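You operate a simulated robot arm through the tools that you are given. There is no shell and no other tool. Be economical: measure what you need, move in short steps, check, and stop when the job is done.

The job below is to be done with a simulated robot arm. You get a single attempt, and the scene is never put back.

JOB
Swap the one-dot socket's teal post for the cream post and lock it.
Fine: the old post goes into a free holder on the tray.

It is judged by the outcome, as a careful person would: the job done as asked, and still so three seconds after it is handed in. It fails if anything else is knocked over, pushed out of place, dropped, spilled or broken.

ROBOT AND FRAMES
A 6-joint arm with a two-finger parallel gripper, fixed in place. Base frame: the origin is at the foot of the arm, x ahead of it, y to its left, z up. Units: m, degrees, N and s.
With the tool pointing down near the work surface it reaches from about 0.26 to 0.68 m from the base axis. Its first joint turns from -66.0 to 66.0 degrees. Payload 2.9 kg.
The tool frame sits at the grasp point between the pads (the TCP): z along the fingers, y along the line on which they close. The tips reach 0.03 m beyond it. The gripper opens to 0.11 m. The fingers are 0.02 m wide and 0.01 m thick; the gripper's body (0.048 by 0.112 m) begins 0.055 m behind the TCP.
Orientation is that of the tool frame in the base frame, as a unit quaternion [x, y, z, w]. With the fingers straight down and closing along the base's y, the tool's x points along the base's -x, its y along +y and its z along -z.

CONTROLS
- The arm moves only by the tool arm_command. Its argument "rows" is text: rows parted by semicolons, each of 7 numbers parted by spaces: the turn, a rotation vector about the tool's x, y, z in degrees, then the shift along the tool's x, y, z in m, then the finger opening in m, from 0 to 0.11. In form: wx wy wz x y z fingers; .... A call has 1 to 20 rows; each row shifts and turns the commanded pose from where the row before left it, along the tool's axes as they then stand. Rows are played at 5 a second. More than 0.05 m and 8.6 degrees between two rows, or a gripper value outside its range, and nothing of the call is played. Where a pose cannot be reached the arm comes as near as it can. A force on the tool above 40 N (or 10 N above the force at the start of the call, whichever is more), or a blocked arm, ends the call early, and 0.2 s more pass. Each finger travels about 0.108 m/s and halts on what it meets, pressing with about 39 N; the grip force reading is that of the motor and also rises with nothing between the fingers. The clock runs only during rows and for 0.2 s after the last one: add rows that do not move to give the fingers time. The reply holds the time, the measured pose of the TCP, the force on the tool along the base axes, the opening and the grip force, in the units named above and with some noise, and new pictures: "views" is both (left out), scene, wrist or none.
- Cameras (640 x 400 px; columns grow to the right, rows downward): "scene" is fixed at [0.093, 0.4405, 1.4053]; the picture's right is [-0.63, -0.78, 0.00], its down [-0.29, 0.23, -0.93] and it looks along [0.72, -0.59, -0.37] (base axes); focal length 215 px, centre (320, 200). "wrist" rides on the gripper at [-0.036, 0, -0.057] in the tool frame; the picture's right is [0.00, -1.00, 0.00], its down [0.97, 0.00, -0.24] and it looks along [0.24, 0.00, 0.97] (tool axes); focal length 218 px, centre (320, 200). There is no depth. A picture from a camera that has moved, and an enlarged one, comes with that camera's place and axes in the base frame and with its lens.
- enlarge(camera, box): a new picture of the part [left, top, right, bottom] of that camera's present view, enlarged. The clock stands still meanwhile.
- sign_off(): hands the job in; it is judged then, once.

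Work in short steps. Places have to be worked out from the pictures, the camera data and where the tool is seen: move nearer, look again, correct. Check each grasp and each placing, and mend what went wrong. You have 120 turns and 150 pictures in all, those below and enlarged ones among them. Open the gripper and draw the arm clear of the work before you hand the job in, unless the task says otherwise; then end with one line.

The tools are called after "Call:" as name(argument=value, ...) on one line, values as JSON. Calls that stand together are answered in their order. arm_command: Moves the arm, as the interface text tells. Its arguments: {"type":"object","properties":{"rows":{"type":"string"},"views":{"type":"string","enum":["both","scene","wrist","none"]}},"required":["rows"]} The other tools are called the same way: enlarge (camera, box) takes an enlarged picture of a part of a camera's view; sign_off () hands the job in.

At the start:

```text
time_s: 0.0
position: [0.2217, 0.2288, 1.3302]
tcp_rot: [-0.001, 1.0, 0.0, 0.0]
contact_force: [-0.3, -0.2, 0.5]
width: 0.1099
finger_force: 0.0
```

scene: 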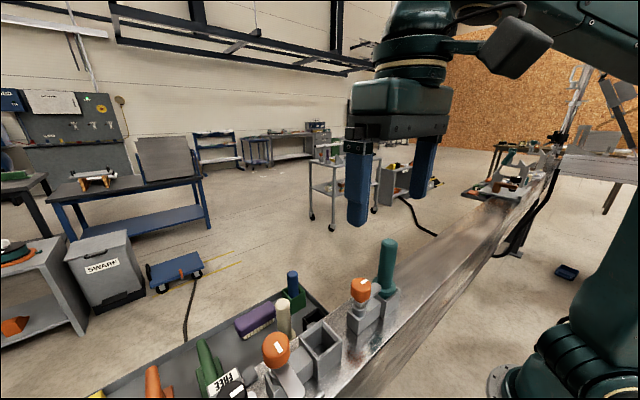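
wrist: 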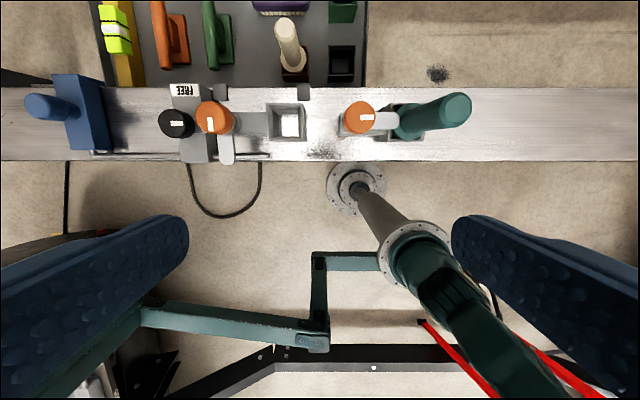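

I start by looking closer at the bench in both views to find sockets, dots, locks and holders.

Call:
enlarge(camera="wrist", box=[80, 0, 500, 180])

Call:
enlarge(camera="scene", box=[140, 220, 440, 400])

```text
1.52 times, centred on (290, 90) of wrist
camera zoom: at [0.2565, 0.2285, 1.3866], right [0.0, -1.0, 0.0], down [-0.97, 0.0, 0.24], along [-0.24, 0.0, -0.97], focal length 333 px, centre (366, 368)
```

zoom: 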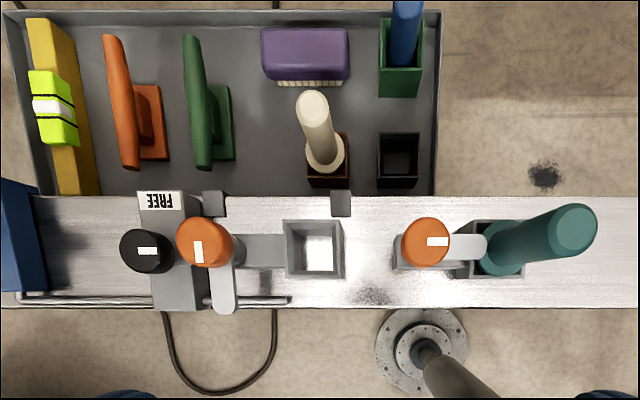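

```text
2.13 times, centred on (290, 310) of scene
camera zoom: at [0.093, 0.4405, 1.4053], right [-0.63, -0.78, 0.0], down [-0.29, 0.23, -0.93], along [0.72, -0.59, -0.37], focal length 458 px, centre (384, -35)
```

zoom: 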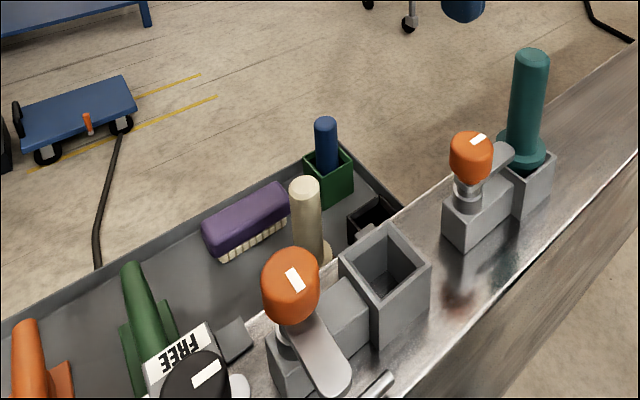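

The teal post sits in the right socket under an orange lever; another socket is empty. I move over the bench and lower to look for dots and details.

Call:
arm_command(rows="0 0 0 -0.022 -0.018 0.025 0.11;0 0 0 -0.022 -0.018 0.025 0.11;0 0 0 -0.022 -0.018 0.025 0.11;0 0 0 -0.022 -0.018 0.025 0.11;0 0 0 -0.022 -0.018 0.025 0.11;0 0 0 -0.022 -0.018 0.025 0.11;0 0 0 0 0 0 0.11")

```text
time_s: 1.6
position: [0.3538, 0.1213, 1.1795]
tcp_rot: [-0.001, 1.0, 0.0, 0.001]
contact_force: [-0.1, 0.6, -0.1]
width: 0.1098
finger_force: 0.1
camera wrist: at [0.3896, 0.1214, 1.2356], right [0.0, -1.0, 0.0], down [-0.97, 0.0, 0.24], along [-0.24, 0.0, -0.97], focal length 218 px, centre (320, 200)
```

scene: 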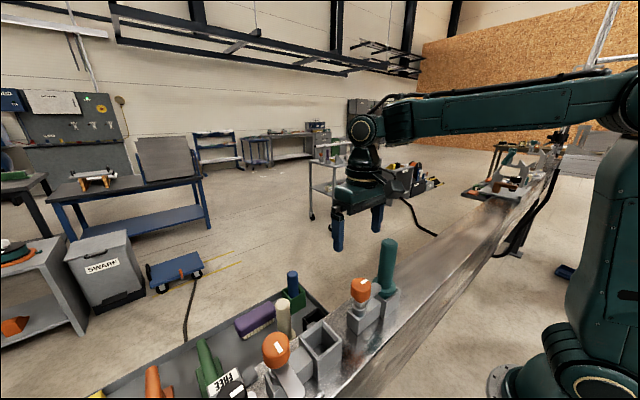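
wrist: 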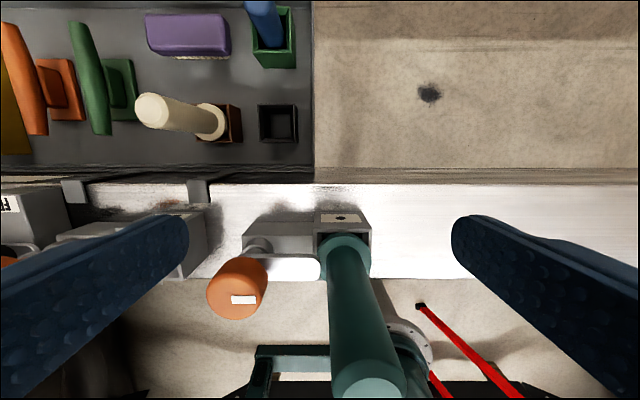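

A plate with dot(s) is on the far face of the teal post's socket. I zoom in on it.

Call:
enlarge(camera="wrist", box=[190, 180, 410, 320])

Call:
enlarge(camera="wrist", box=[0, 80, 320, 280])

```text
2.86 times, centred on (300, 250) of wrist
camera zoom: at [0.3896, 0.1214, 1.2356], right [0.0, -1.0, 0.0], down [-0.97, 0.0, 0.24], along [-0.24, 0.0, -0.97], focal length 624 px, centre (377, 57)
```

zoom: 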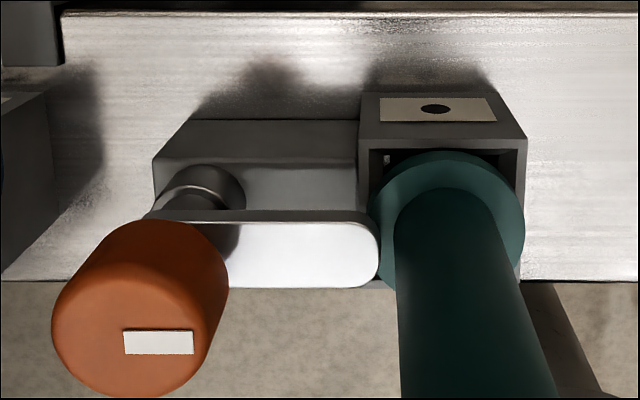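

```text
2.00 times, centred on (160, 180) of wrist
camera zoom: at [0.3896, 0.1214, 1.2356], right [0.0, -1.0, 0.0], down [-0.97, 0.0, 0.24], along [-0.24, 0.0, -0.97], focal length 436 px, centre (640, 240)
```

zoom: 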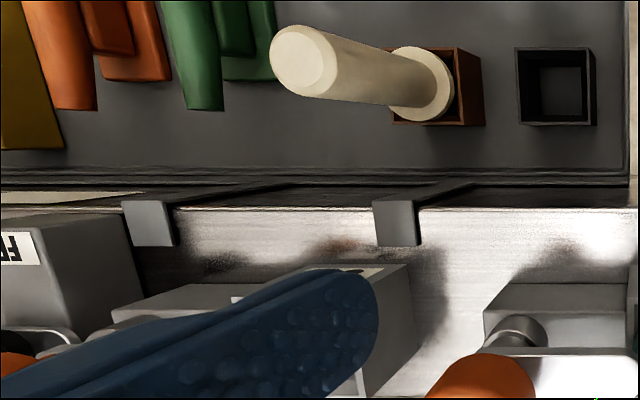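

One dot confirmed at the teal post's socket. Now I look at the left group (FREE plate, black knob).

Call:
arm_command(rows="0 0 0 -0.005 0.045 0 0.11;0 0 0 -0.005 0.045 0 0.11;0 0 0 -0.005 0.045 0 0.11;0 0 0 -0.005 0.045 0 0.11;0 0 0 0 0.04 0 0.11;0 0 0 0 0 0 0.11")

```text
time_s: 3.0
position: [0.3753, 0.3409, 1.1793]
tcp_rot: [-0.001, 1.0, 0.0, 0.001]
contact_force: [0.4, -0.2, -0.1]
width: 0.1096
finger_force: 0.2
camera wrist: at [0.411, 0.3421, 1.236], right [0.0, -1.0, 0.0], down [-0.97, 0.0, 0.24], along [-0.24, 0.0, -0.97], focal length 218 px, centre (320, 200)
```

scene: 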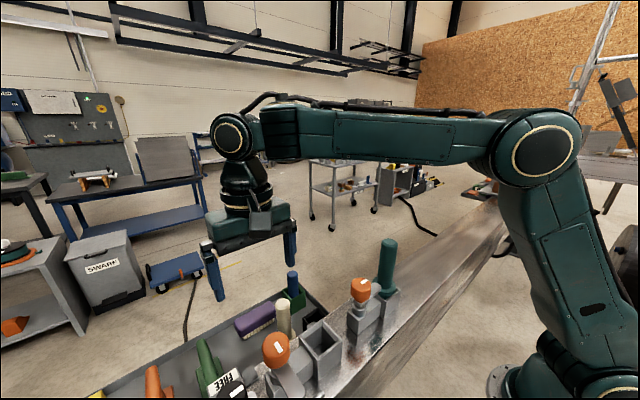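
wrist: 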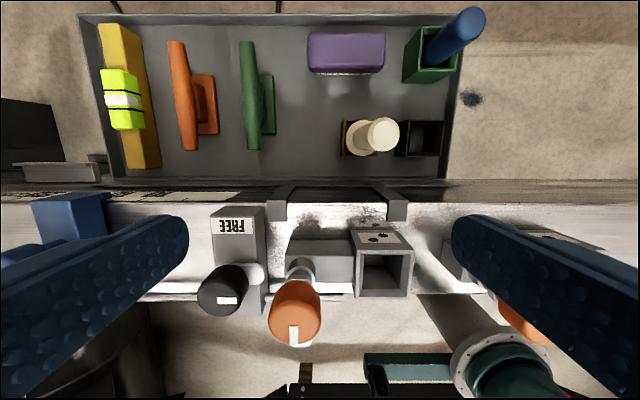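

Call:
enlarge(camera="wrist", box=[180, 180, 440, 360])

Call:
enlarge(camera="wrist", box=[300, 0, 480, 200])

Call:
enlarge(camera="scene", box=[180, 280, 400, 400])

```text
2.22 times, centred on (310, 270) of wrist
camera zoom: at [0.411, 0.3421, 1.236], right [0.0, -1.0, 0.0], down [-0.97, 0.0, 0.24], along [-0.24, 0.0, -0.97], focal length 485 px, centre (342, 44)
```

zoom: 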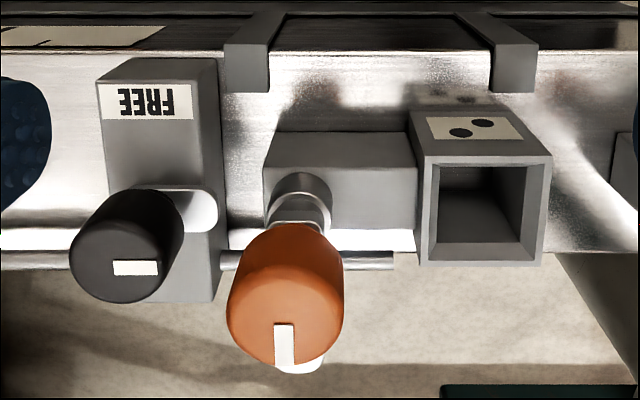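

```text
2.00 times, centred on (390, 100) of wrist
camera zoom: at [0.411, 0.3421, 1.236], right [0.0, -1.0, 0.0], down [-0.97, 0.0, 0.24], along [-0.24, 0.0, -0.97], focal length 436 px, centre (180, 400)
```

zoom: 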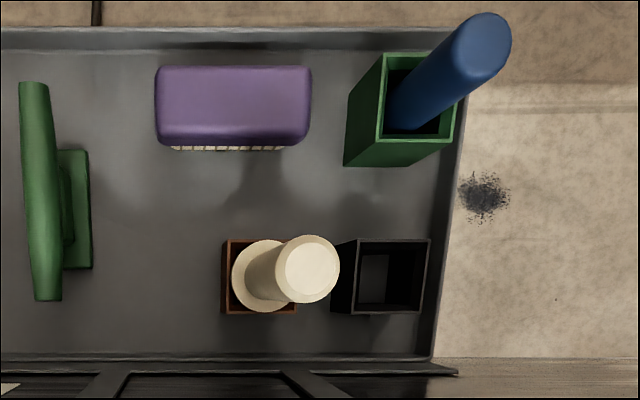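

```text
2.91 times, centred on (290, 340) of scene
camera zoom: at [0.093, 0.4405, 1.4053], right [-0.63, -0.78, 0.0], down [-0.29, 0.23, -0.93], along [0.72, -0.59, -0.37], focal length 625 px, centre (407, -207)
```

zoom: 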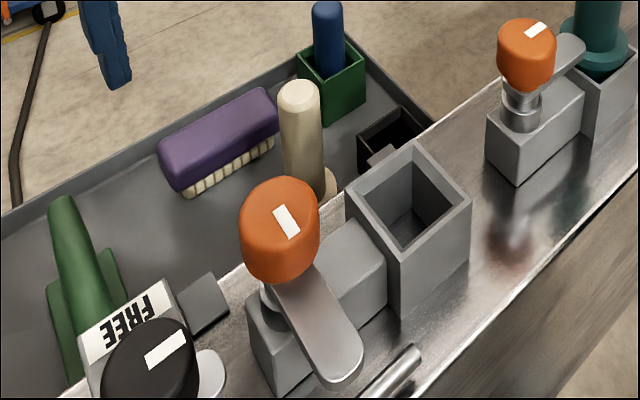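

There's another label on the bench's left part, hidden by a finger. I shift left to read it, since it may describe the lock mechanism.

Call:
arm_command(rows="0 0 0 0.02 0.045 0 0.11;0 0 0 0.02 0.045 0 0.11;0 0 0 0 0.04 0 0.11;0 0 0 0 0 0 0.11", views="wrist")

```text
time_s: 4.0
position: [0.3336, 0.4729, 1.1787]
tcp_rot: [-0.001, 1.0, 0.0, 0.0]
contact_force: [0.1, 0.3, -1.3]
width: 0.1099
finger_force: 0.0
camera wrist: at [0.3685, 0.4737, 1.2344], right [0.0, -1.0, 0.0], down [-0.97, 0.0, 0.24], along [-0.24, 0.0, -0.97], focal length 218 px, centre (320, 200)
```

wrist: 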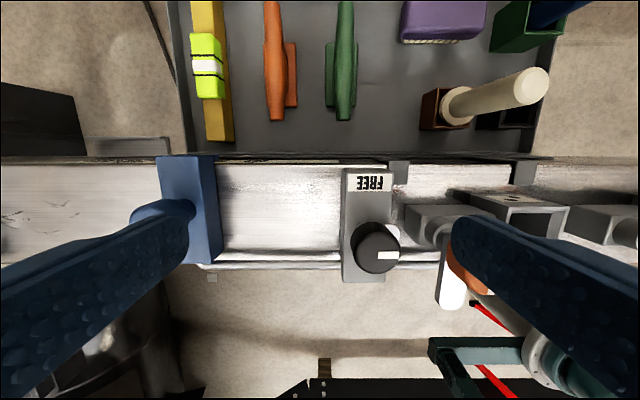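

Call:
enlarge(camera="wrist", box=[120, 140, 480, 320])

```text
1.78 times, centred on (300, 230) of wrist
camera zoom: at [0.3685, 0.4737, 1.2344], right [0.0, -1.0, 0.0], down [-0.97, 0.0, 0.24], along [-0.24, 0.0, -0.97], focal length 388 px, centre (356, 147)
```

zoom: 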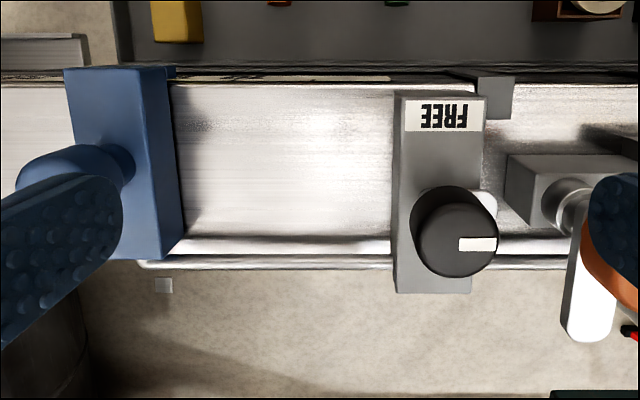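

Left group is a separate block, I leave it alone. By triangulation: socket centre (0.288, 0.100) with rim z≈1.045, knob axis (0.289, 0.181) with top z≈1.104, teal top z≈1.16. Moving above the knob.

Call:
arm_command(rows="0 0 0 0.0064 -0.0417 -0.003 0.11;0 0 0 0.0064 -0.0417 -0.003 0.11;0 0 0 0.0064 -0.0417 -0.003 0.11;0 0 0 0.0064 -0.0417 -0.003 0.11;0 0 0 0.0064 -0.0417 -0.003 0.1;0 0 0 0.0064 -0.0417 -0.003 0.08;0 0 0 0.0064 -0.0417 -0.003 0.07;0 0 0 0 0 0 0.07")

```text
time_s: 5.8
position: [0.2886, 0.1778, 1.2019]
tcp_rot: [-0.002, 1.0, -0.001, 0.001]
contact_force: [0.3, 0.0, -0.1]
width: 0.0698
finger_force: 0.0
camera wrist: at [0.3248, 0.1769, 1.2588], right [0.0, -1.0, 0.0], down [-0.97, 0.0, 0.24], along [-0.24, 0.0, -0.97], focal length 218 px, centre (320, 200)
```

scene: 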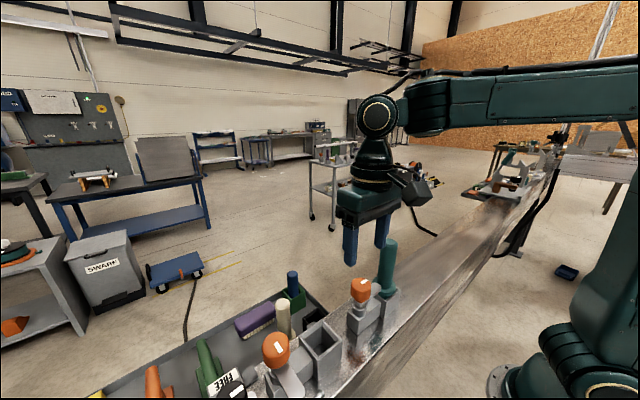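
wrist: 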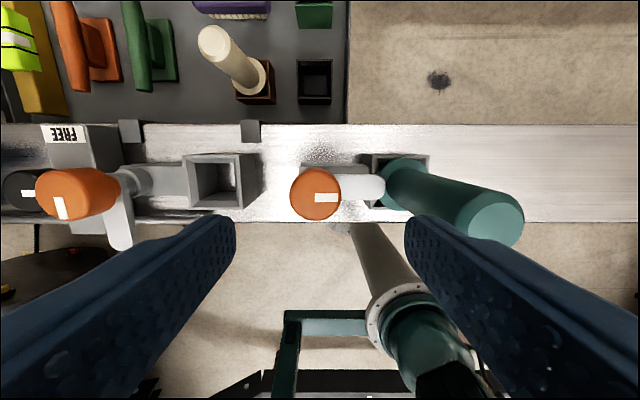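

Knob seen at about (0.291, 0.180). I descend to straddle the knob, tips above the lever.

Call:
arm_command(rows="0 0 0 -0.002 0.0025 0.03 0.07;0 0 0 0 0 0.03 0.07;0 0 0 0 0 0.028 0.07;0 0 0 0 0 0 0.07")

```text
time_s: 6.8
position: [0.2936, 0.1804, 1.111]
tcp_rot: [-0.001, 1.0, 0.0, 0.0]
contact_force: [0.8, -0.2, 0.2]
width: 0.07
finger_force: 0.1
camera wrist: at [0.329, 0.1803, 1.1672], right [0.0, -1.0, 0.0], down [-0.97, 0.0, 0.24], along [-0.24, 0.0, -0.97], focal length 218 px, centre (320, 200)
```

scene: 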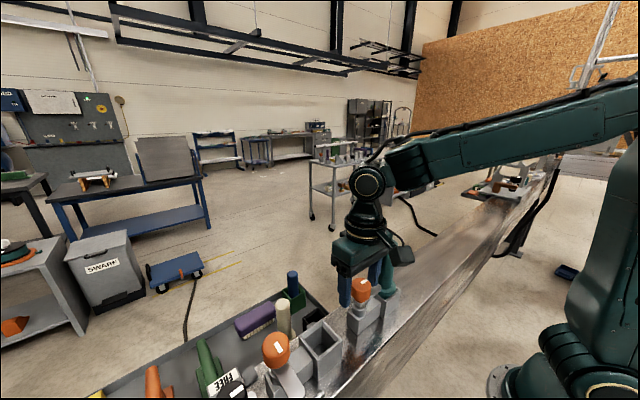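
wrist: 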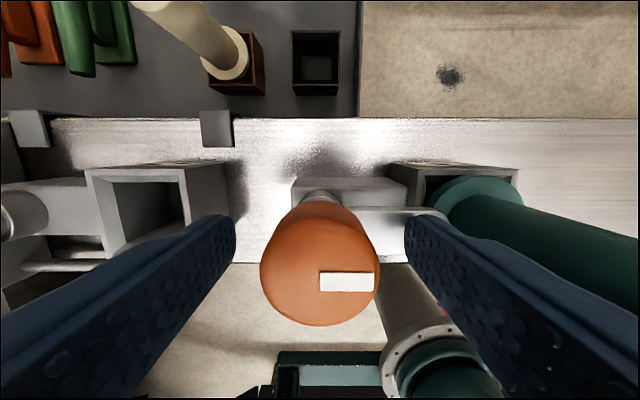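

Knob centred at (0.291, 0.180) between the fingers; I close on it.

Call:
arm_command(rows="0 0 0 0.002 0 0 0.06;0 0 0 0 0 0 0.045;0 0 0 0 0 0 0.03;0 0 0 0 0 0 0.03;0 0 0 0 0 0 0.03", views="wrist")

```text
time_s: 8.0
position: [0.2904, 0.1808, 1.1117]
tcp_rot: [-0.001, 1.0, -0.001, 0.0]
contact_force: [-1.1, 1.4, -0.1]
width: 0.0377
finger_force: 44.5
camera wrist: at [0.3266, 0.1804, 1.1681], right [0.0, -1.0, 0.0], down [-0.97, 0.0, 0.24], along [-0.24, 0.0, -0.97], focal length 218 px, centre (320, 200)
```

wrist: 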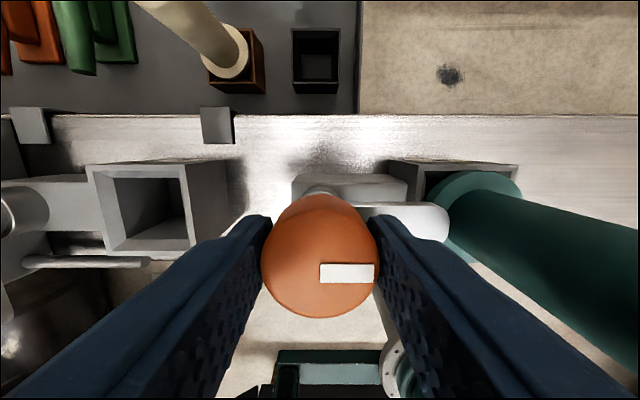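

Knob gripped (0.038). I try a small turn clockwise from above (+z tool), like the open two-dot lever's position.

Call:
arm_command(rows="0 0 8 0 0 0 0.03;0 0 8 0 0 0 0.03;0 0 8 0 0 0 0.03;0 0 0 0 0 0 0.03")

```text
time_s: 9.0
position: [0.2917, 0.1806, 1.1114]
tcp_rot: [0.21, 0.978, 0.0, 0.0]
contact_force: [17.6, -5.8, -19.6]
width: 0.0374
finger_force: 45.1
camera wrist: at [0.3234, 0.1653, 1.1681], right [-0.41, -0.91, 0.0], down [-0.89, 0.4, 0.24], along [-0.22, 0.1, -0.97], focal length 218 px, centre (320, 200)
```

scene: 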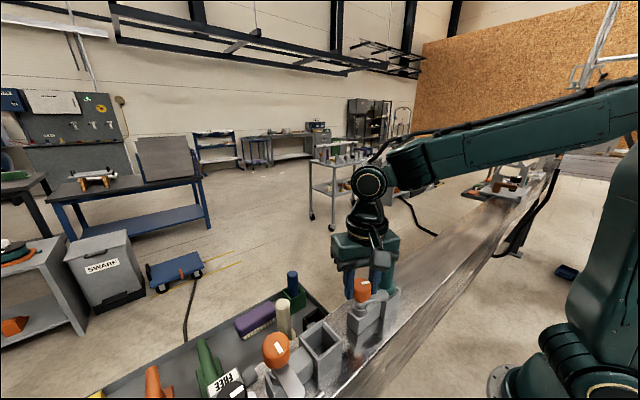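
wrist: 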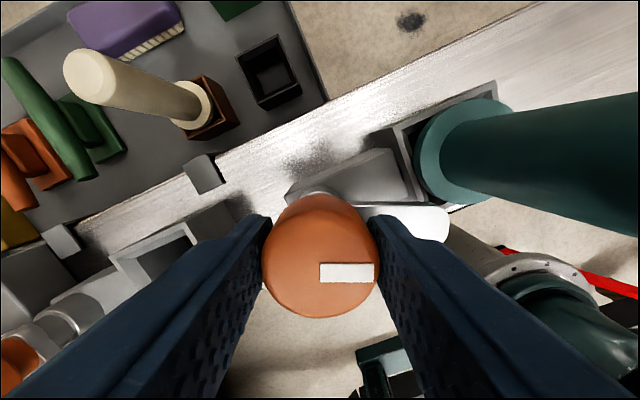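

Knob and lever turn together. I continue to ~90°.

Call:
arm_command(rows="0 0 8 0 0 0 0.03;0 0 8 0 0 0 0.03;0 0 8 0 0 0 0.03;0 0 0 0 0 0 0.03", views="none")

Call:
arm_command(rows="0 0 8 0 0 0 0.03;0 0 8 0 0 0 0.03;0 0 8 0 0 0 0.03;0 0 8 0 0 0 0.03;0 0 0 0 0 0 0.03")

```text
time_s: 9.6
position: [0.2912, 0.1796, 1.1112]
tcp_rot: [0.317, 0.948, 0.0, 0.0]
contact_force: [9.4, 0.1, -5.2]
width: 0.0379
finger_force: 44.9
stopped in row 2: the force on the tool passed its limit (the readings are from after the stop); the commanded pose is now the measured one
```

```text
time_s: 10.8
position: [0.2904, 0.1791, 1.1113]
tcp_rot: [0.566, 0.825, 0.0, 0.0]
contact_force: [8.5, 4.0, 2.2]
width: 0.0374
finger_force: 45.1
camera wrist: at [0.303, 0.146, 1.1682], right [-0.93, -0.36, 0.0], down [-0.35, 0.91, 0.24], along [-0.09, 0.23, -0.97], focal length 218 px, centre (320, 200)
```

scene: 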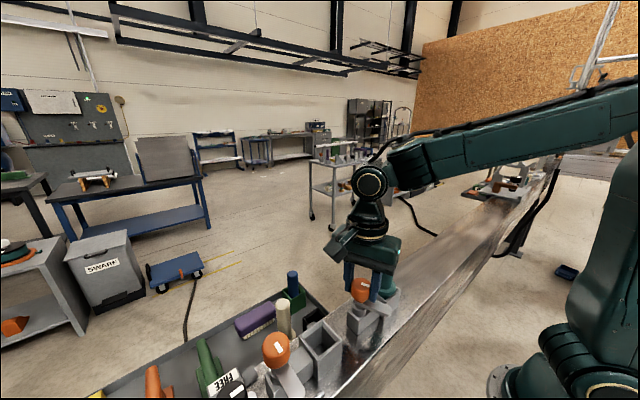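
wrist: 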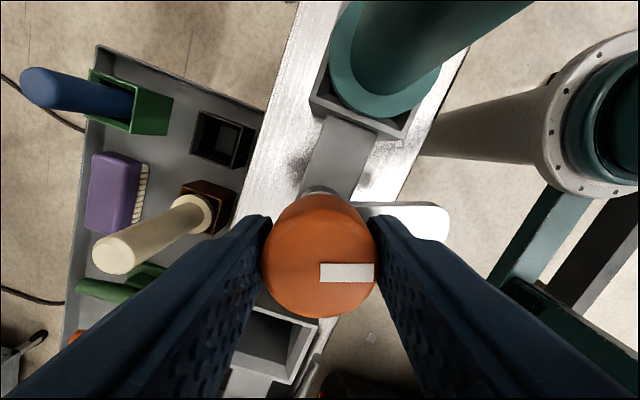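

At 69°, lever swinging free of the flange. About 20° more.

Call:
arm_command(rows="0 0 7 0 0 0 0.03;0 0 7 0 0 0 0.03;0 0 6 0 0 0 0.03;0 0 0 0 0 0 0.03")

```text
time_s: 11.8
position: [0.2914, 0.1786, 1.1118]
tcp_rot: [0.701, 0.713, 0.0, 0.0]
contact_force: [7.8, 4.8, -11.9]
width: 0.0375
finger_force: 45.2
camera wrist: at [0.2904, 0.1436, 1.1682], right [-1.0, -0.02, 0.0], down [-0.02, 0.97, 0.24], along [0.0, 0.24, -0.97], focal length 218 px, centre (320, 200)
```

scene: 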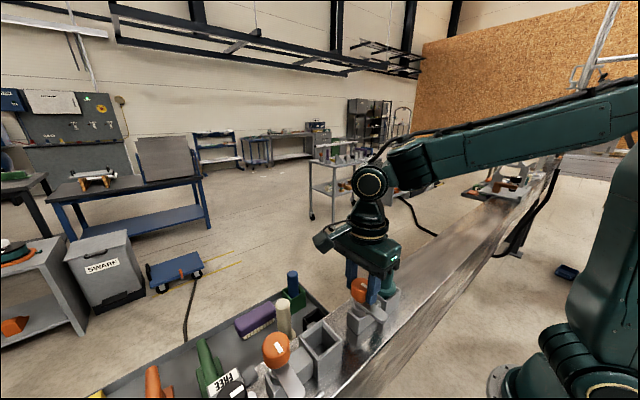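
wrist: 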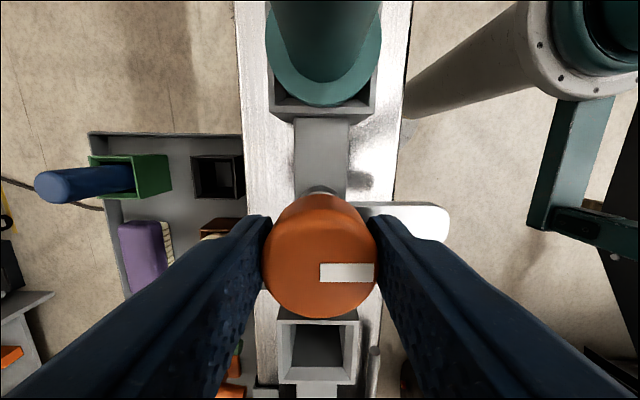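

Lever now points like the two-dot's open one. I release and rise.

Call:
arm_command(rows="0 0 0 0 0 0 0.05;0 0 0 0 0 0 0.07;0 0 0 0 0 -0.03 0.07;0 0 0 0 0 -0.04 0.07;0 0 0 0 0 -0.04 0.07;0 0 0 0 0 0 0.07")

```text
time_s: 13.2
position: [0.2891, 0.177, 1.2234]
tcp_rot: [0.701, 0.714, 0.0, 0.0]
contact_force: [0.8, 0.3, -0.5]
width: 0.07
finger_force: 0.0
camera wrist: at [0.2902, 0.1417, 1.2799], right [-1.0, -0.02, 0.0], down [-0.02, 0.97, 0.24], along [0.0, 0.24, -0.97], focal length 218 px, centre (320, 200)
```

scene: 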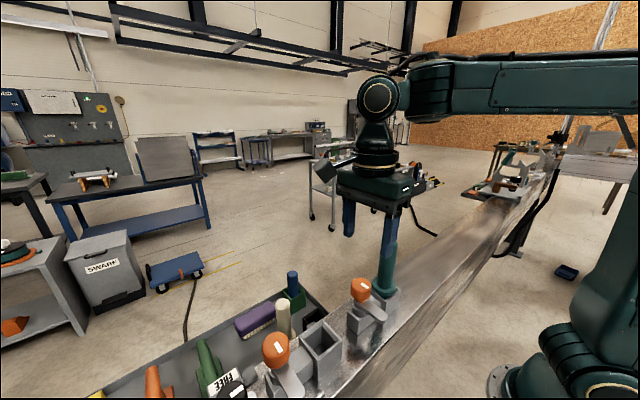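
wrist: 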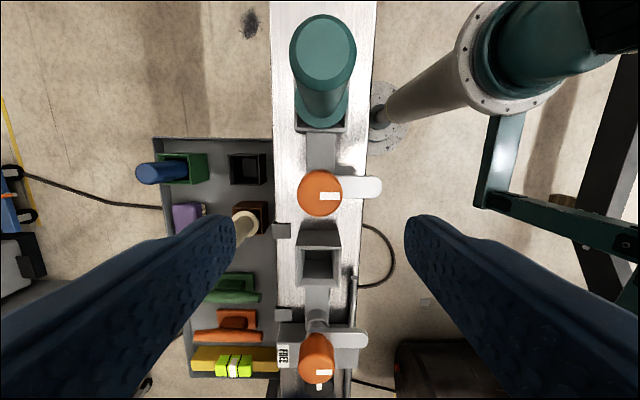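

The lever stays open. Teal post top about (0.290, 0.099, 1.168); black free holder about (0.424, 0.184), rim z≈0.89; cream at (0.423, 0.279). I go above the teal post with fingers closing along x.

Call:
arm_command(rows="0 0 0 -0.04 0 0 0.07;0 0 0 -0.039 0 0 0.07;0 0 0 0 0 0 0.07", views="wrist")

```text
time_s: 14.0
position: [0.2931, 0.0992, 1.2208]
tcp_rot: [0.7, 0.714, 0.0, 0.0]
contact_force: [0.6, -0.5, 0.5]
width: 0.0698
finger_force: 0.1
camera wrist: at [0.2931, 0.0644, 1.2773], right [-1.0, -0.02, 0.0], down [-0.02, 0.97, 0.24], along [-0.01, 0.24, -0.97], focal length 218 px, centre (320, 200)
```

wrist: 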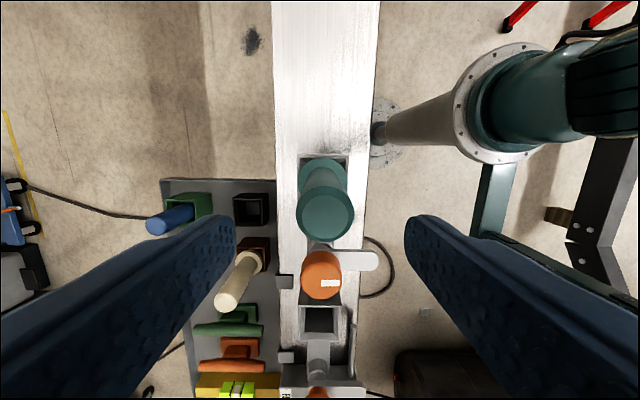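

Post at (0.2895, 0.098). Correct by -3 mm in x and descend to z≈1.127.

Call:
arm_command(rows="0 0 0 -0.001 -0.0035 0.02 0.07;0 0 0 0 0 0.037 0.07;0 0 0 0 0 0.037 0.07;0 0 0 0 0 0 0.07")

```text
time_s: 15.0
position: [0.2848, 0.1, 1.1284]
tcp_rot: [0.7, 0.714, 0.0, -0.001]
contact_force: [-0.2, -0.7, -0.5]
width: 0.0702
finger_force: 0.0
camera wrist: at [0.2851, 0.0647, 1.1846], right [-1.0, -0.02, 0.0], down [-0.02, 0.97, 0.24], along [0.0, 0.24, -0.97], focal length 218 px, centre (320, 200)
```

scene: 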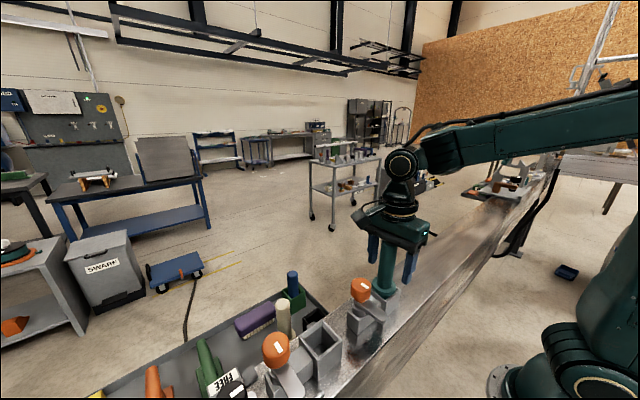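
wrist: 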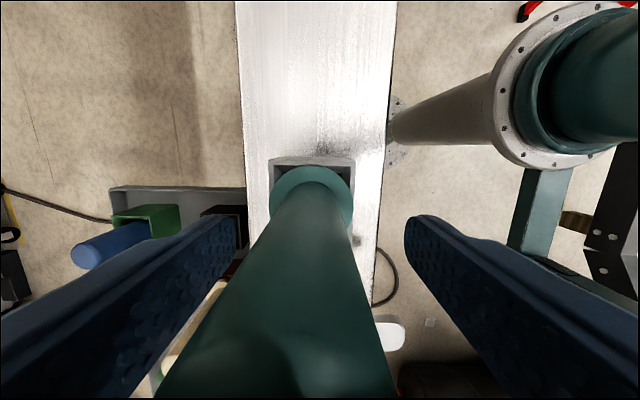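

I nudge +4 mm in x, then close on the post.

Call:
arm_command(rows="0 0 0 -0.002 0.004 0 0.06;0 0 0 0 0 0 0.045;0 0 0 0 0 0 0.03;0 0 0 0 0 0 0.02;0 0 0 0 0 0 0.02", views="wrist")

```text
time_s: 16.2
position: [0.2898, 0.0982, 1.1275]
tcp_rot: [0.701, 0.714, 0.0, -0.001]
contact_force: [-1.0, -0.3, 0.3]
width: 0.0314
finger_force: 38.6
camera wrist: at [0.2899, 0.0622, 1.1842], right [-1.0, -0.02, 0.0], down [-0.02, 0.97, 0.24], along [0.0, 0.24, -0.97], focal length 218 px, centre (320, 200)
```

wrist: 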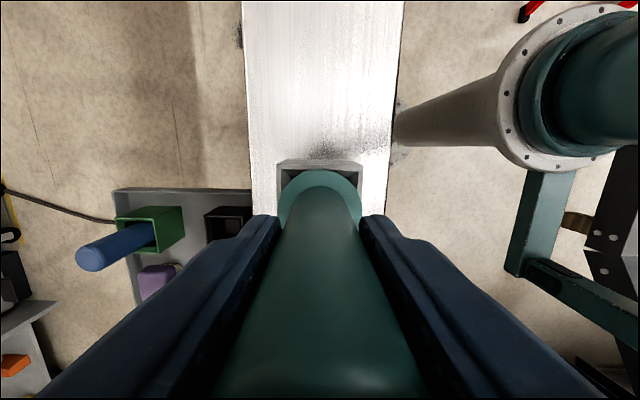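

Gripped at (0.290, 0.098). Lift a little and check it's free.

Call:
arm_command(rows="0 0 0 0 0 -0.01 0.02;0 0 0 0 0 -0.015 0.02;0 0 0 0 0 -0.02 0.02;0 0 0 0 0 0 0.02")

```text
time_s: 17.2
position: [0.2918, 0.0957, 1.1732]
tcp_rot: [0.7, 0.714, 0.0, 0.0]
contact_force: [0.3, 0.9, -2.4]
width: 0.0314
finger_force: 39.1
camera wrist: at [0.2918, 0.0604, 1.2288], right [-1.0, -0.02, 0.0], down [-0.02, 0.97, 0.24], along [0.0, 0.24, -0.97], focal length 218 px, centre (320, 200)
```

scene: 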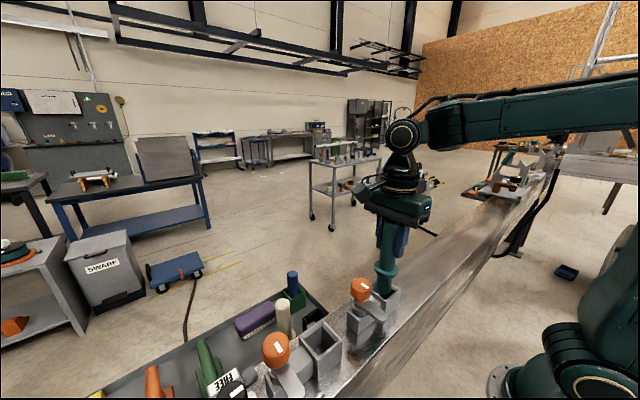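
wrist: 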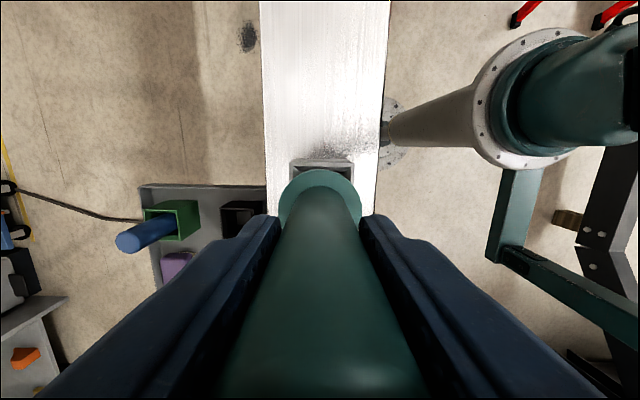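

It comes free. Lift higher and look at its plug.

Call:
arm_command(rows="0 0 0 0 0 -0.03 0.02;0 0 0 0 0 -0.03 0.02;0 0 0 0 0 -0.02 0.02;0 0 0 0 0 0 0.02", views="none")

Call:
enlarge(camera="scene", box=[300, 180, 460, 380])

```text
time_s: 18.2
position: [0.2923, 0.096, 1.252]
tcp_rot: [0.7, 0.714, 0.0, -0.001]
contact_force: [-0.4, 0.3, -2.6]
width: 0.0311
finger_force: 39.0
```

```text
2.00 times, centred on (380, 280) of scene
camera zoom: at [0.093, 0.4405, 1.4053], right [-0.63, -0.78, 0.0], down [-0.29, 0.23, -0.93], along [0.72, -0.59, -0.37], focal length 430 px, centre (200, 40)
```

zoom: 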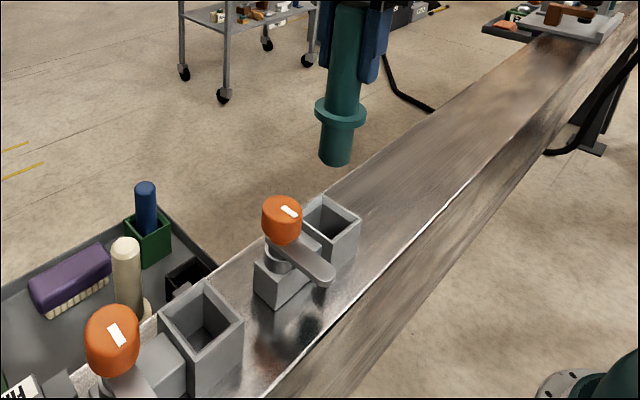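

Plug is round, so only centring matters. Carrying to above the black holder.

Call:
arm_command(rows="0 0 0 0 0.03 0 0.02;0 0 0 0.0214 0.0346 0 0.02;0 0 0 0.0214 0.0346 0 0.02;0 0 0 0.0214 0.0344 0 0.02;0 0 0 0.0214 0 0 0.02;0 0 0 0 0 0 0.02")

```text
time_s: 19.6
position: [0.4243, 0.1823, 1.2561]
tcp_rot: [0.7, 0.714, 0.0, 0.0]
contact_force: [-0.2, -0.5, -1.6]
width: 0.0313
finger_force: 38.3
camera wrist: at [0.425, 0.147, 1.3127], right [-1.0, -0.02, 0.0], down [-0.02, 0.97, 0.24], along [0.0, 0.24, -0.97], focal length 218 px, centre (320, 200)
```

scene: 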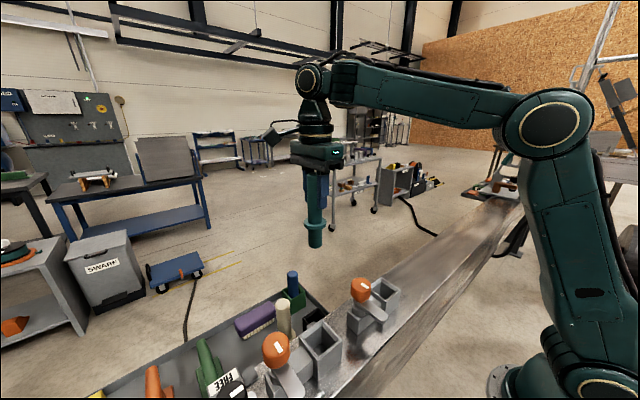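
wrist: 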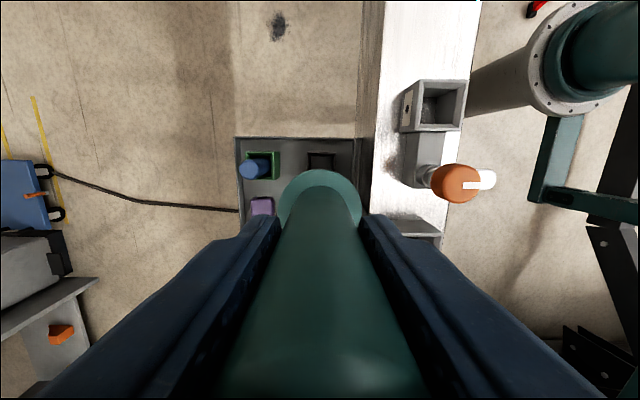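

Holder appears centred about (0.425, 0.186). Descend partway and re-look.

Call:
arm_command(rows="0 0 0 0.003 0 0.04 0.02;0 0 0 0 0 0.05 0.02;0 0 0 0 0 0.05 0.02;0 0 0 0 0 0.05 0.02;0 0 0 0 0 0 0.02")

Call:
enlarge(camera="scene", box=[240, 250, 380, 350])

Call:
enlarge(camera="wrist", box=[240, 80, 400, 230])

```text
time_s: 20.8
position: [0.4226, 0.1888, 1.0583]
tcp_rot: [0.7, 0.714, 0.0, -0.001]
contact_force: [-1.1, -0.7, -2.2]
width: 0.0311
finger_force: 39.1
camera wrist: at [0.4229, 0.153, 1.115], right [-1.0, -0.02, 0.0], down [-0.02, 0.97, 0.24], along [0.0, 0.24, -0.97], focal length 218 px, centre (320, 200)
```

scene: 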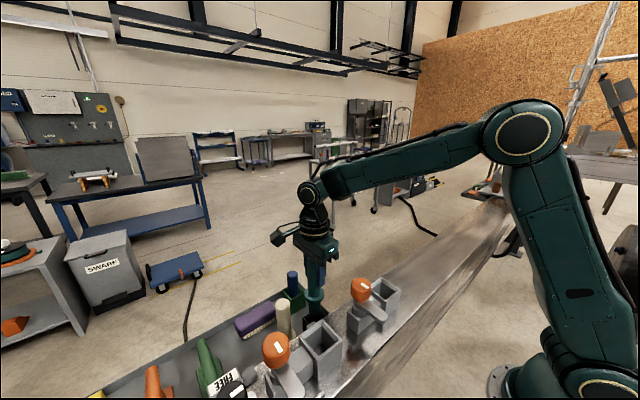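
wrist: 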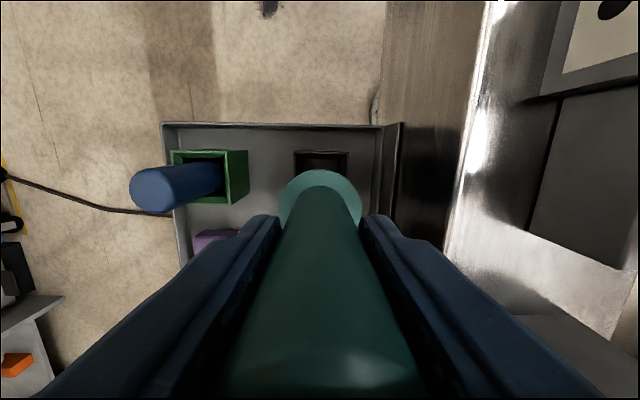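

```text
4.00 times, centred on (310, 300) of scene
camera zoom: at [0.093, 0.4405, 1.4053], right [-0.63, -0.78, 0.0], down [-0.29, 0.23, -0.93], along [0.72, -0.59, -0.37], focal length 859 px, centre (360, -200)
```

zoom: 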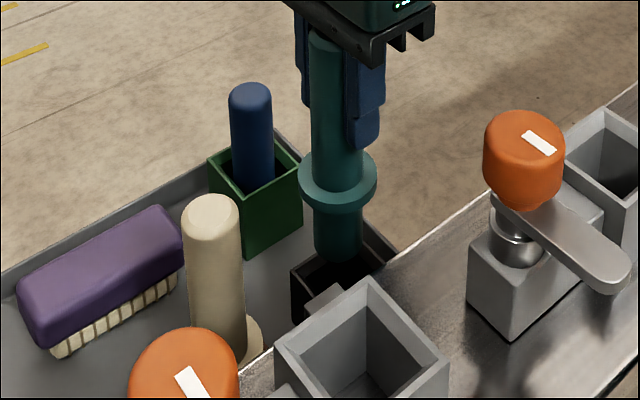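

```text
2.67 times, centred on (320, 155) of wrist
camera zoom: at [0.4229, 0.153, 1.115], right [-1.0, -0.02, 0.0], down [-0.02, 0.97, 0.24], along [0.0, 0.24, -0.97], focal length 582 px, centre (320, 320)
```

zoom: 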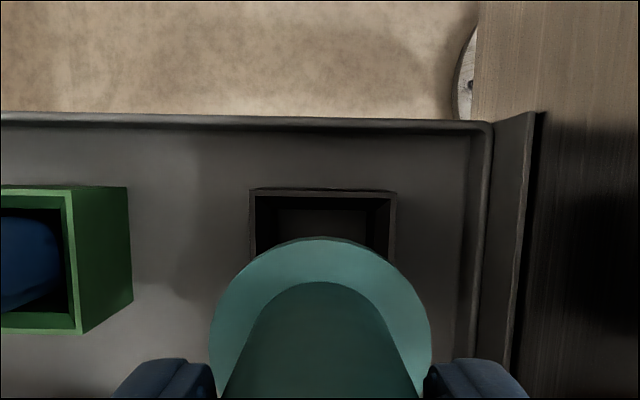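

Holder centre is about (0.423, 0.186); the post appears ~4 mm too far in +y. Correct and lower so the plug just nears the rim.

Call:
arm_command(rows="0 0 0 -0.004 0 0.02 0.02;0 0 0 0 0 0.02 0.02;0 0 0 0 0 0 0.02", views="none")

Call:
enlarge(camera="scene", box=[270, 270, 370, 340])

Call:
enlarge(camera="wrist", box=[240, 80, 400, 230])

```text
time_s: 21.6
position: [0.4232, 0.1849, 1.0229]
tcp_rot: [0.7, 0.714, 0.0, 0.0]
contact_force: [-0.2, 0.3, -2.2]
width: 0.0314
finger_force: 37.8
```

```text
5.71 times, centred on (320, 305) of scene
camera zoom: at [0.093, 0.4405, 1.4053], right [-0.63, -0.78, 0.0], down [-0.29, 0.23, -0.93], along [0.72, -0.59, -0.37], focal length 1228 px, centre (320, -400)
```

zoom: 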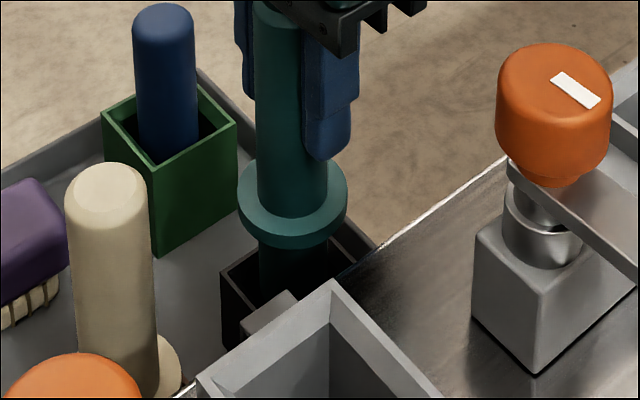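

```text
2.67 times, centred on (320, 155) of wrist
camera zoom: at [0.4243, 0.1497, 1.0786], right [-1.0, -0.02, 0.0], down [-0.02, 0.97, 0.24], along [0.0, 0.24, -0.97], focal length 582 px, centre (320, 320)
```

zoom: 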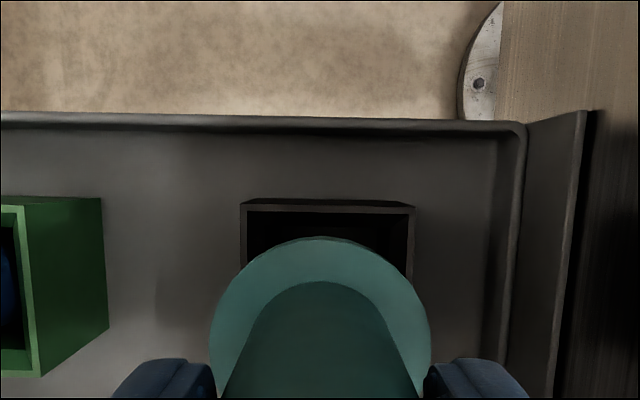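

Alignment within ~2 mm. Lowering further, watching force.

Call:
arm_command(rows="0 0 0 -0.001 -0.001 0.01 0.02;0 0 0 0 0 0.01 0.02;0 0 0 0 0 0.01 0.02;0 0 0 0 0 0 0.02", views="none")

Call:
enlarge(camera="scene", box=[270, 270, 370, 340])

```text
time_s: 22.6
position: [0.4228, 0.1841, 0.9916]
tcp_rot: [0.7, 0.714, -0.001, 0.0]
contact_force: [1.1, 0.6, -2.0]
width: 0.0313
finger_force: 38.8
```

```text
5.71 times, centred on (320, 305) of scene
camera zoom: at [0.093, 0.4405, 1.4053], right [-0.63, -0.78, 0.0], down [-0.29, 0.23, -0.93], along [0.72, -0.59, -0.37], focal length 1228 px, centre (320, -400)
```

zoom: 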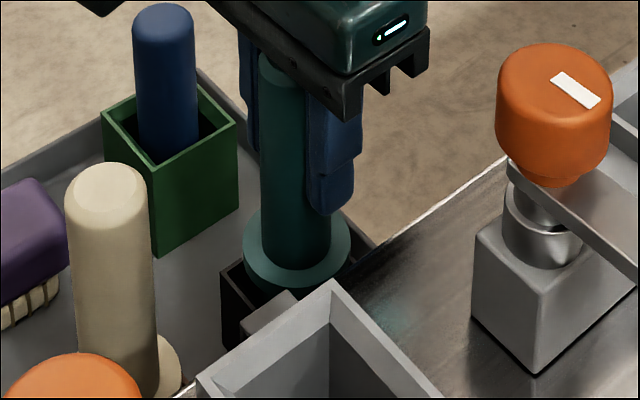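

Plug is going in freely. Lower until the flange meets the rim.

Call:
arm_command(rows="0 0 0 0 0 0.008 0.02;0 0 0 0 0 0.006 0.02;0 0 0 0 0 0.004 0.02;0 0 0 0 0 0 0.02", views="none")

Call:
enlarge(camera="scene", box=[270, 270, 370, 340])

```text
time_s: 23.6
position: [0.4234, 0.1841, 0.9759]
tcp_rot: [0.7, 0.714, 0.001, 0.0]
contact_force: [-9.0, 0.4, 35.5]
width: 0.0313
finger_force: 39.0
```

```text
5.71 times, centred on (320, 305) of scene
camera zoom: at [0.0923, 0.4403, 1.4054], right [-0.63, -0.78, 0.0], down [-0.28, 0.23, -0.93], along [0.72, -0.59, -0.37], focal length 1228 px, centre (320, -400)
```

zoom: 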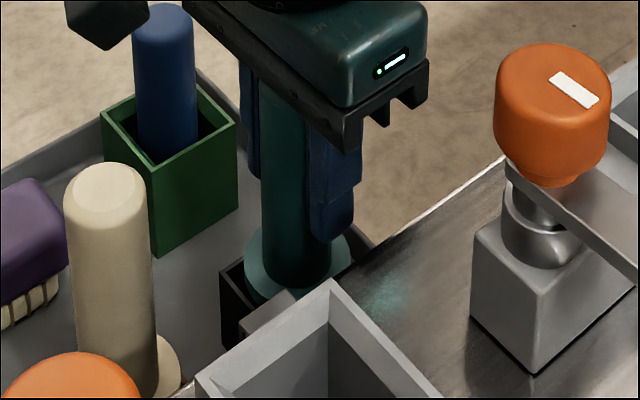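

Seated (35 N contact). Ease off, open, and rise.

Call:
arm_command(rows="0 0 0 0 0 -0.003 0.02;0 0 0 0 0 0 0.04;0 0 0 0 0 0 0.055;0 0 0 0 0 0 0.055;0 0 0 0 0 -0.02 0.055;0 0 0 0 0 -0.04 0.055;0 0 0 0 0 -0.05 0.055;0 0 0 0 0 0 0.055")

```text
time_s: 25.4
position: [0.4213, 0.1819, 1.0854]
tcp_rot: [0.7, 0.714, 0.0, 0.0]
contact_force: [0.5, 0.1, -0.3]
width: 0.0551
finger_force: 0.1
camera wrist: at [0.4212, 0.1461, 1.1433], right [-1.0, -0.02, 0.0], down [-0.02, 0.97, 0.24], along [-0.01, 0.24, -0.97], focal length 218 px, centre (320, 200)
```

scene: 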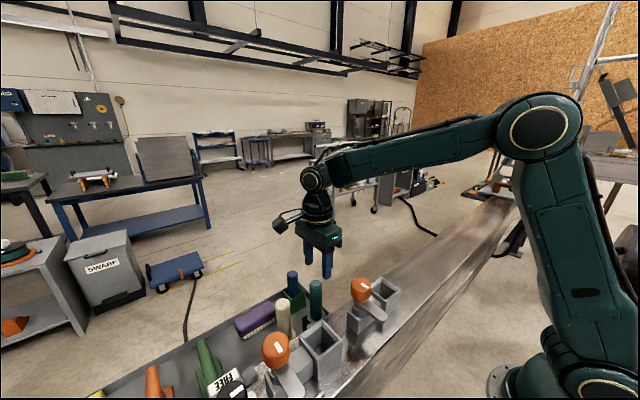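
wrist: 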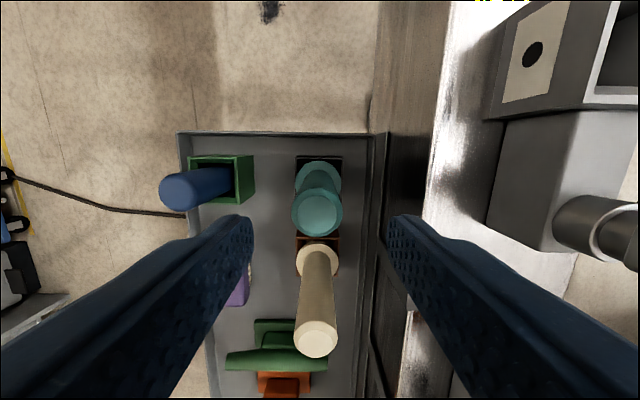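

Teal stands upright in the black holder. Cream is at about (0.422, 0.277), top z≈1.018; move above it.

Call:
arm_command(rows="0 0 0 0.047 0.001 0 0.06;0 0 0 0.047 0.002 0 0.07;0 0 0 0 0 0 0.07", views="wrist")

```text
time_s: 26.2
position: [0.4233, 0.2777, 1.0864]
tcp_rot: [0.7, 0.714, 0.0, 0.0]
contact_force: [-0.6, 0.7, -0.3]
width: 0.0701
finger_force: 0.2
camera wrist: at [0.4233, 0.2416, 1.1431], right [-1.0, -0.02, 0.0], down [-0.02, 0.97, 0.24], along [0.0, 0.24, -0.97], focal length 218 px, centre (320, 200)
```

wrist: 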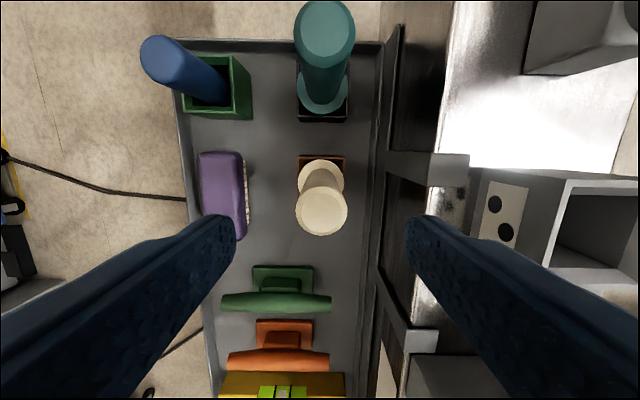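

Cream centred at (0.422, 0.279). Descend and then check before closing.

Call:
arm_command(rows="0 0 0 0.001 -0.001 0.04 0.07;0 0 0 0 0 0.04 0.07;0 0 0 0 0 0.029 0.07;0 0 0 0 0 0 0.07")

```text
time_s: 27.2
position: [0.4221, 0.2762, 0.9772]
tcp_rot: [0.7, 0.714, 0.0, 0.0]
contact_force: [-0.4, 0.2, -0.5]
width: 0.0702
finger_force: 0.0
camera wrist: at [0.4241, 0.2403, 1.0338], right [-1.0, -0.02, 0.0], down [-0.02, 0.97, 0.24], along [0.0, 0.24, -0.97], focal length 218 px, centre (320, 200)
```

scene: 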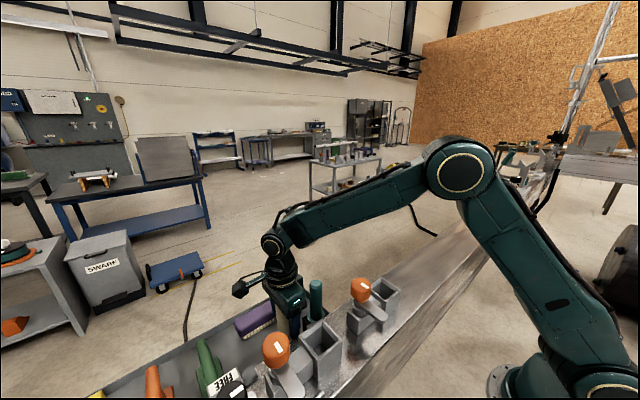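
wrist: 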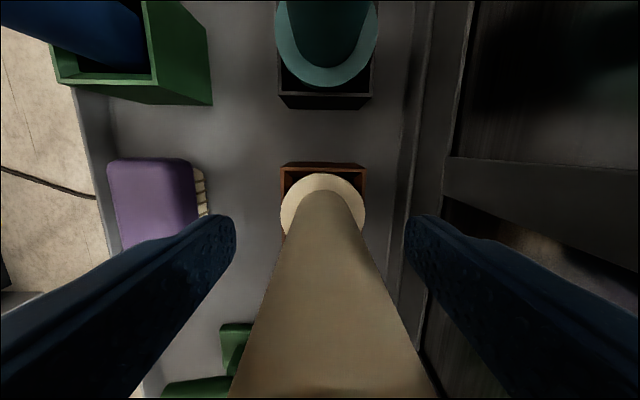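

Well centred between the fingers. Close.

Call:
arm_command(rows="0 0 0 0.001 -0.001 0 0.055;0 0 0 0 0 0 0.04;0 0 0 0 0 0 0.03;0 0 0 0 0 0 0.02;0 0 0 0 0 0 0.02", views="wrist")

```text
time_s: 28.4
position: [0.423, 0.2779, 0.9762]
tcp_rot: [0.7, 0.714, 0.001, 0.0]
contact_force: [-0.4, -0.1, -0.5]
width: 0.0313
finger_force: 39.1
camera wrist: at [0.4228, 0.2421, 1.0339], right [-1.0, -0.02, 0.0], down [-0.02, 0.97, 0.24], along [0.0, 0.24, -0.97], focal length 218 px, centre (320, 200)
```

wrist: 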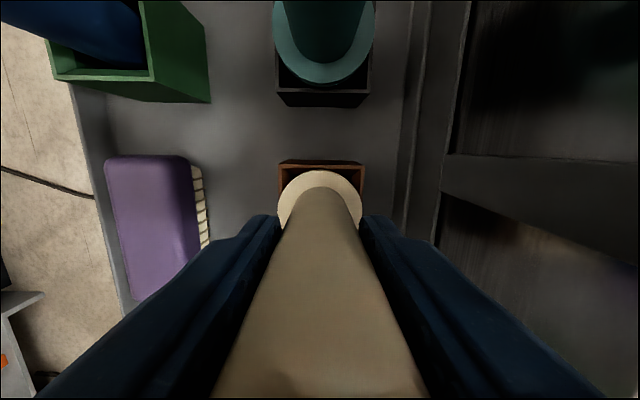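

Gripped at 0.031. Lift straight up to carry height.

Call:
arm_command(rows="0 0 0 0 0 -0.015 0.02;0 0 0 0 0 -0.025 0.02;0 0 0 0 0 -0.045 0.02;0 0 0 0 0 -0.048 0.02;0 0 0 0 0 -0.048 0.02;0 0 0 0 0 -0.048 0.02;0 0 0 0 0 -0.047 0.02;0 0 0 0 0 0 0.02")

```text
time_s: 30.2
position: [0.4231, 0.2834, 1.2542]
tcp_rot: [0.7, 0.714, 0.0, 0.0]
contact_force: [-0.3, 0.5, -2.5]
width: 0.0314
finger_force: 39.0
camera wrist: at [0.4228, 0.2477, 1.311], right [-1.0, -0.02, 0.0], down [-0.02, 0.97, 0.24], along [-0.01, 0.24, -0.97], focal length 218 px, centre (320, 200)
```

scene: 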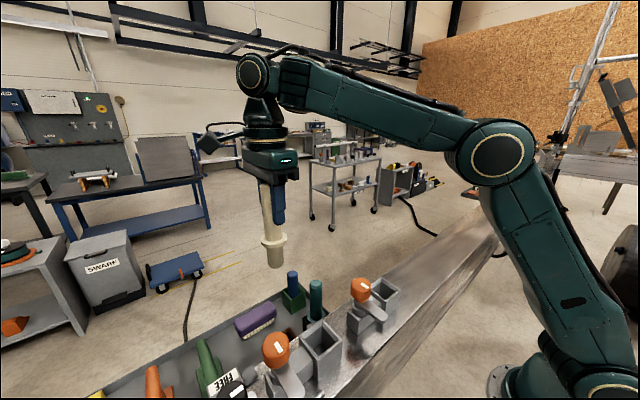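
wrist: 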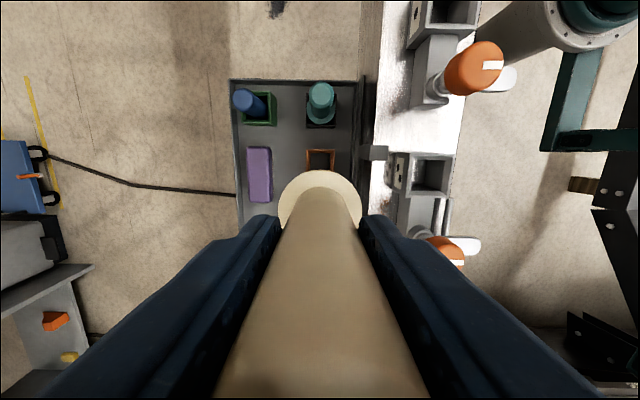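

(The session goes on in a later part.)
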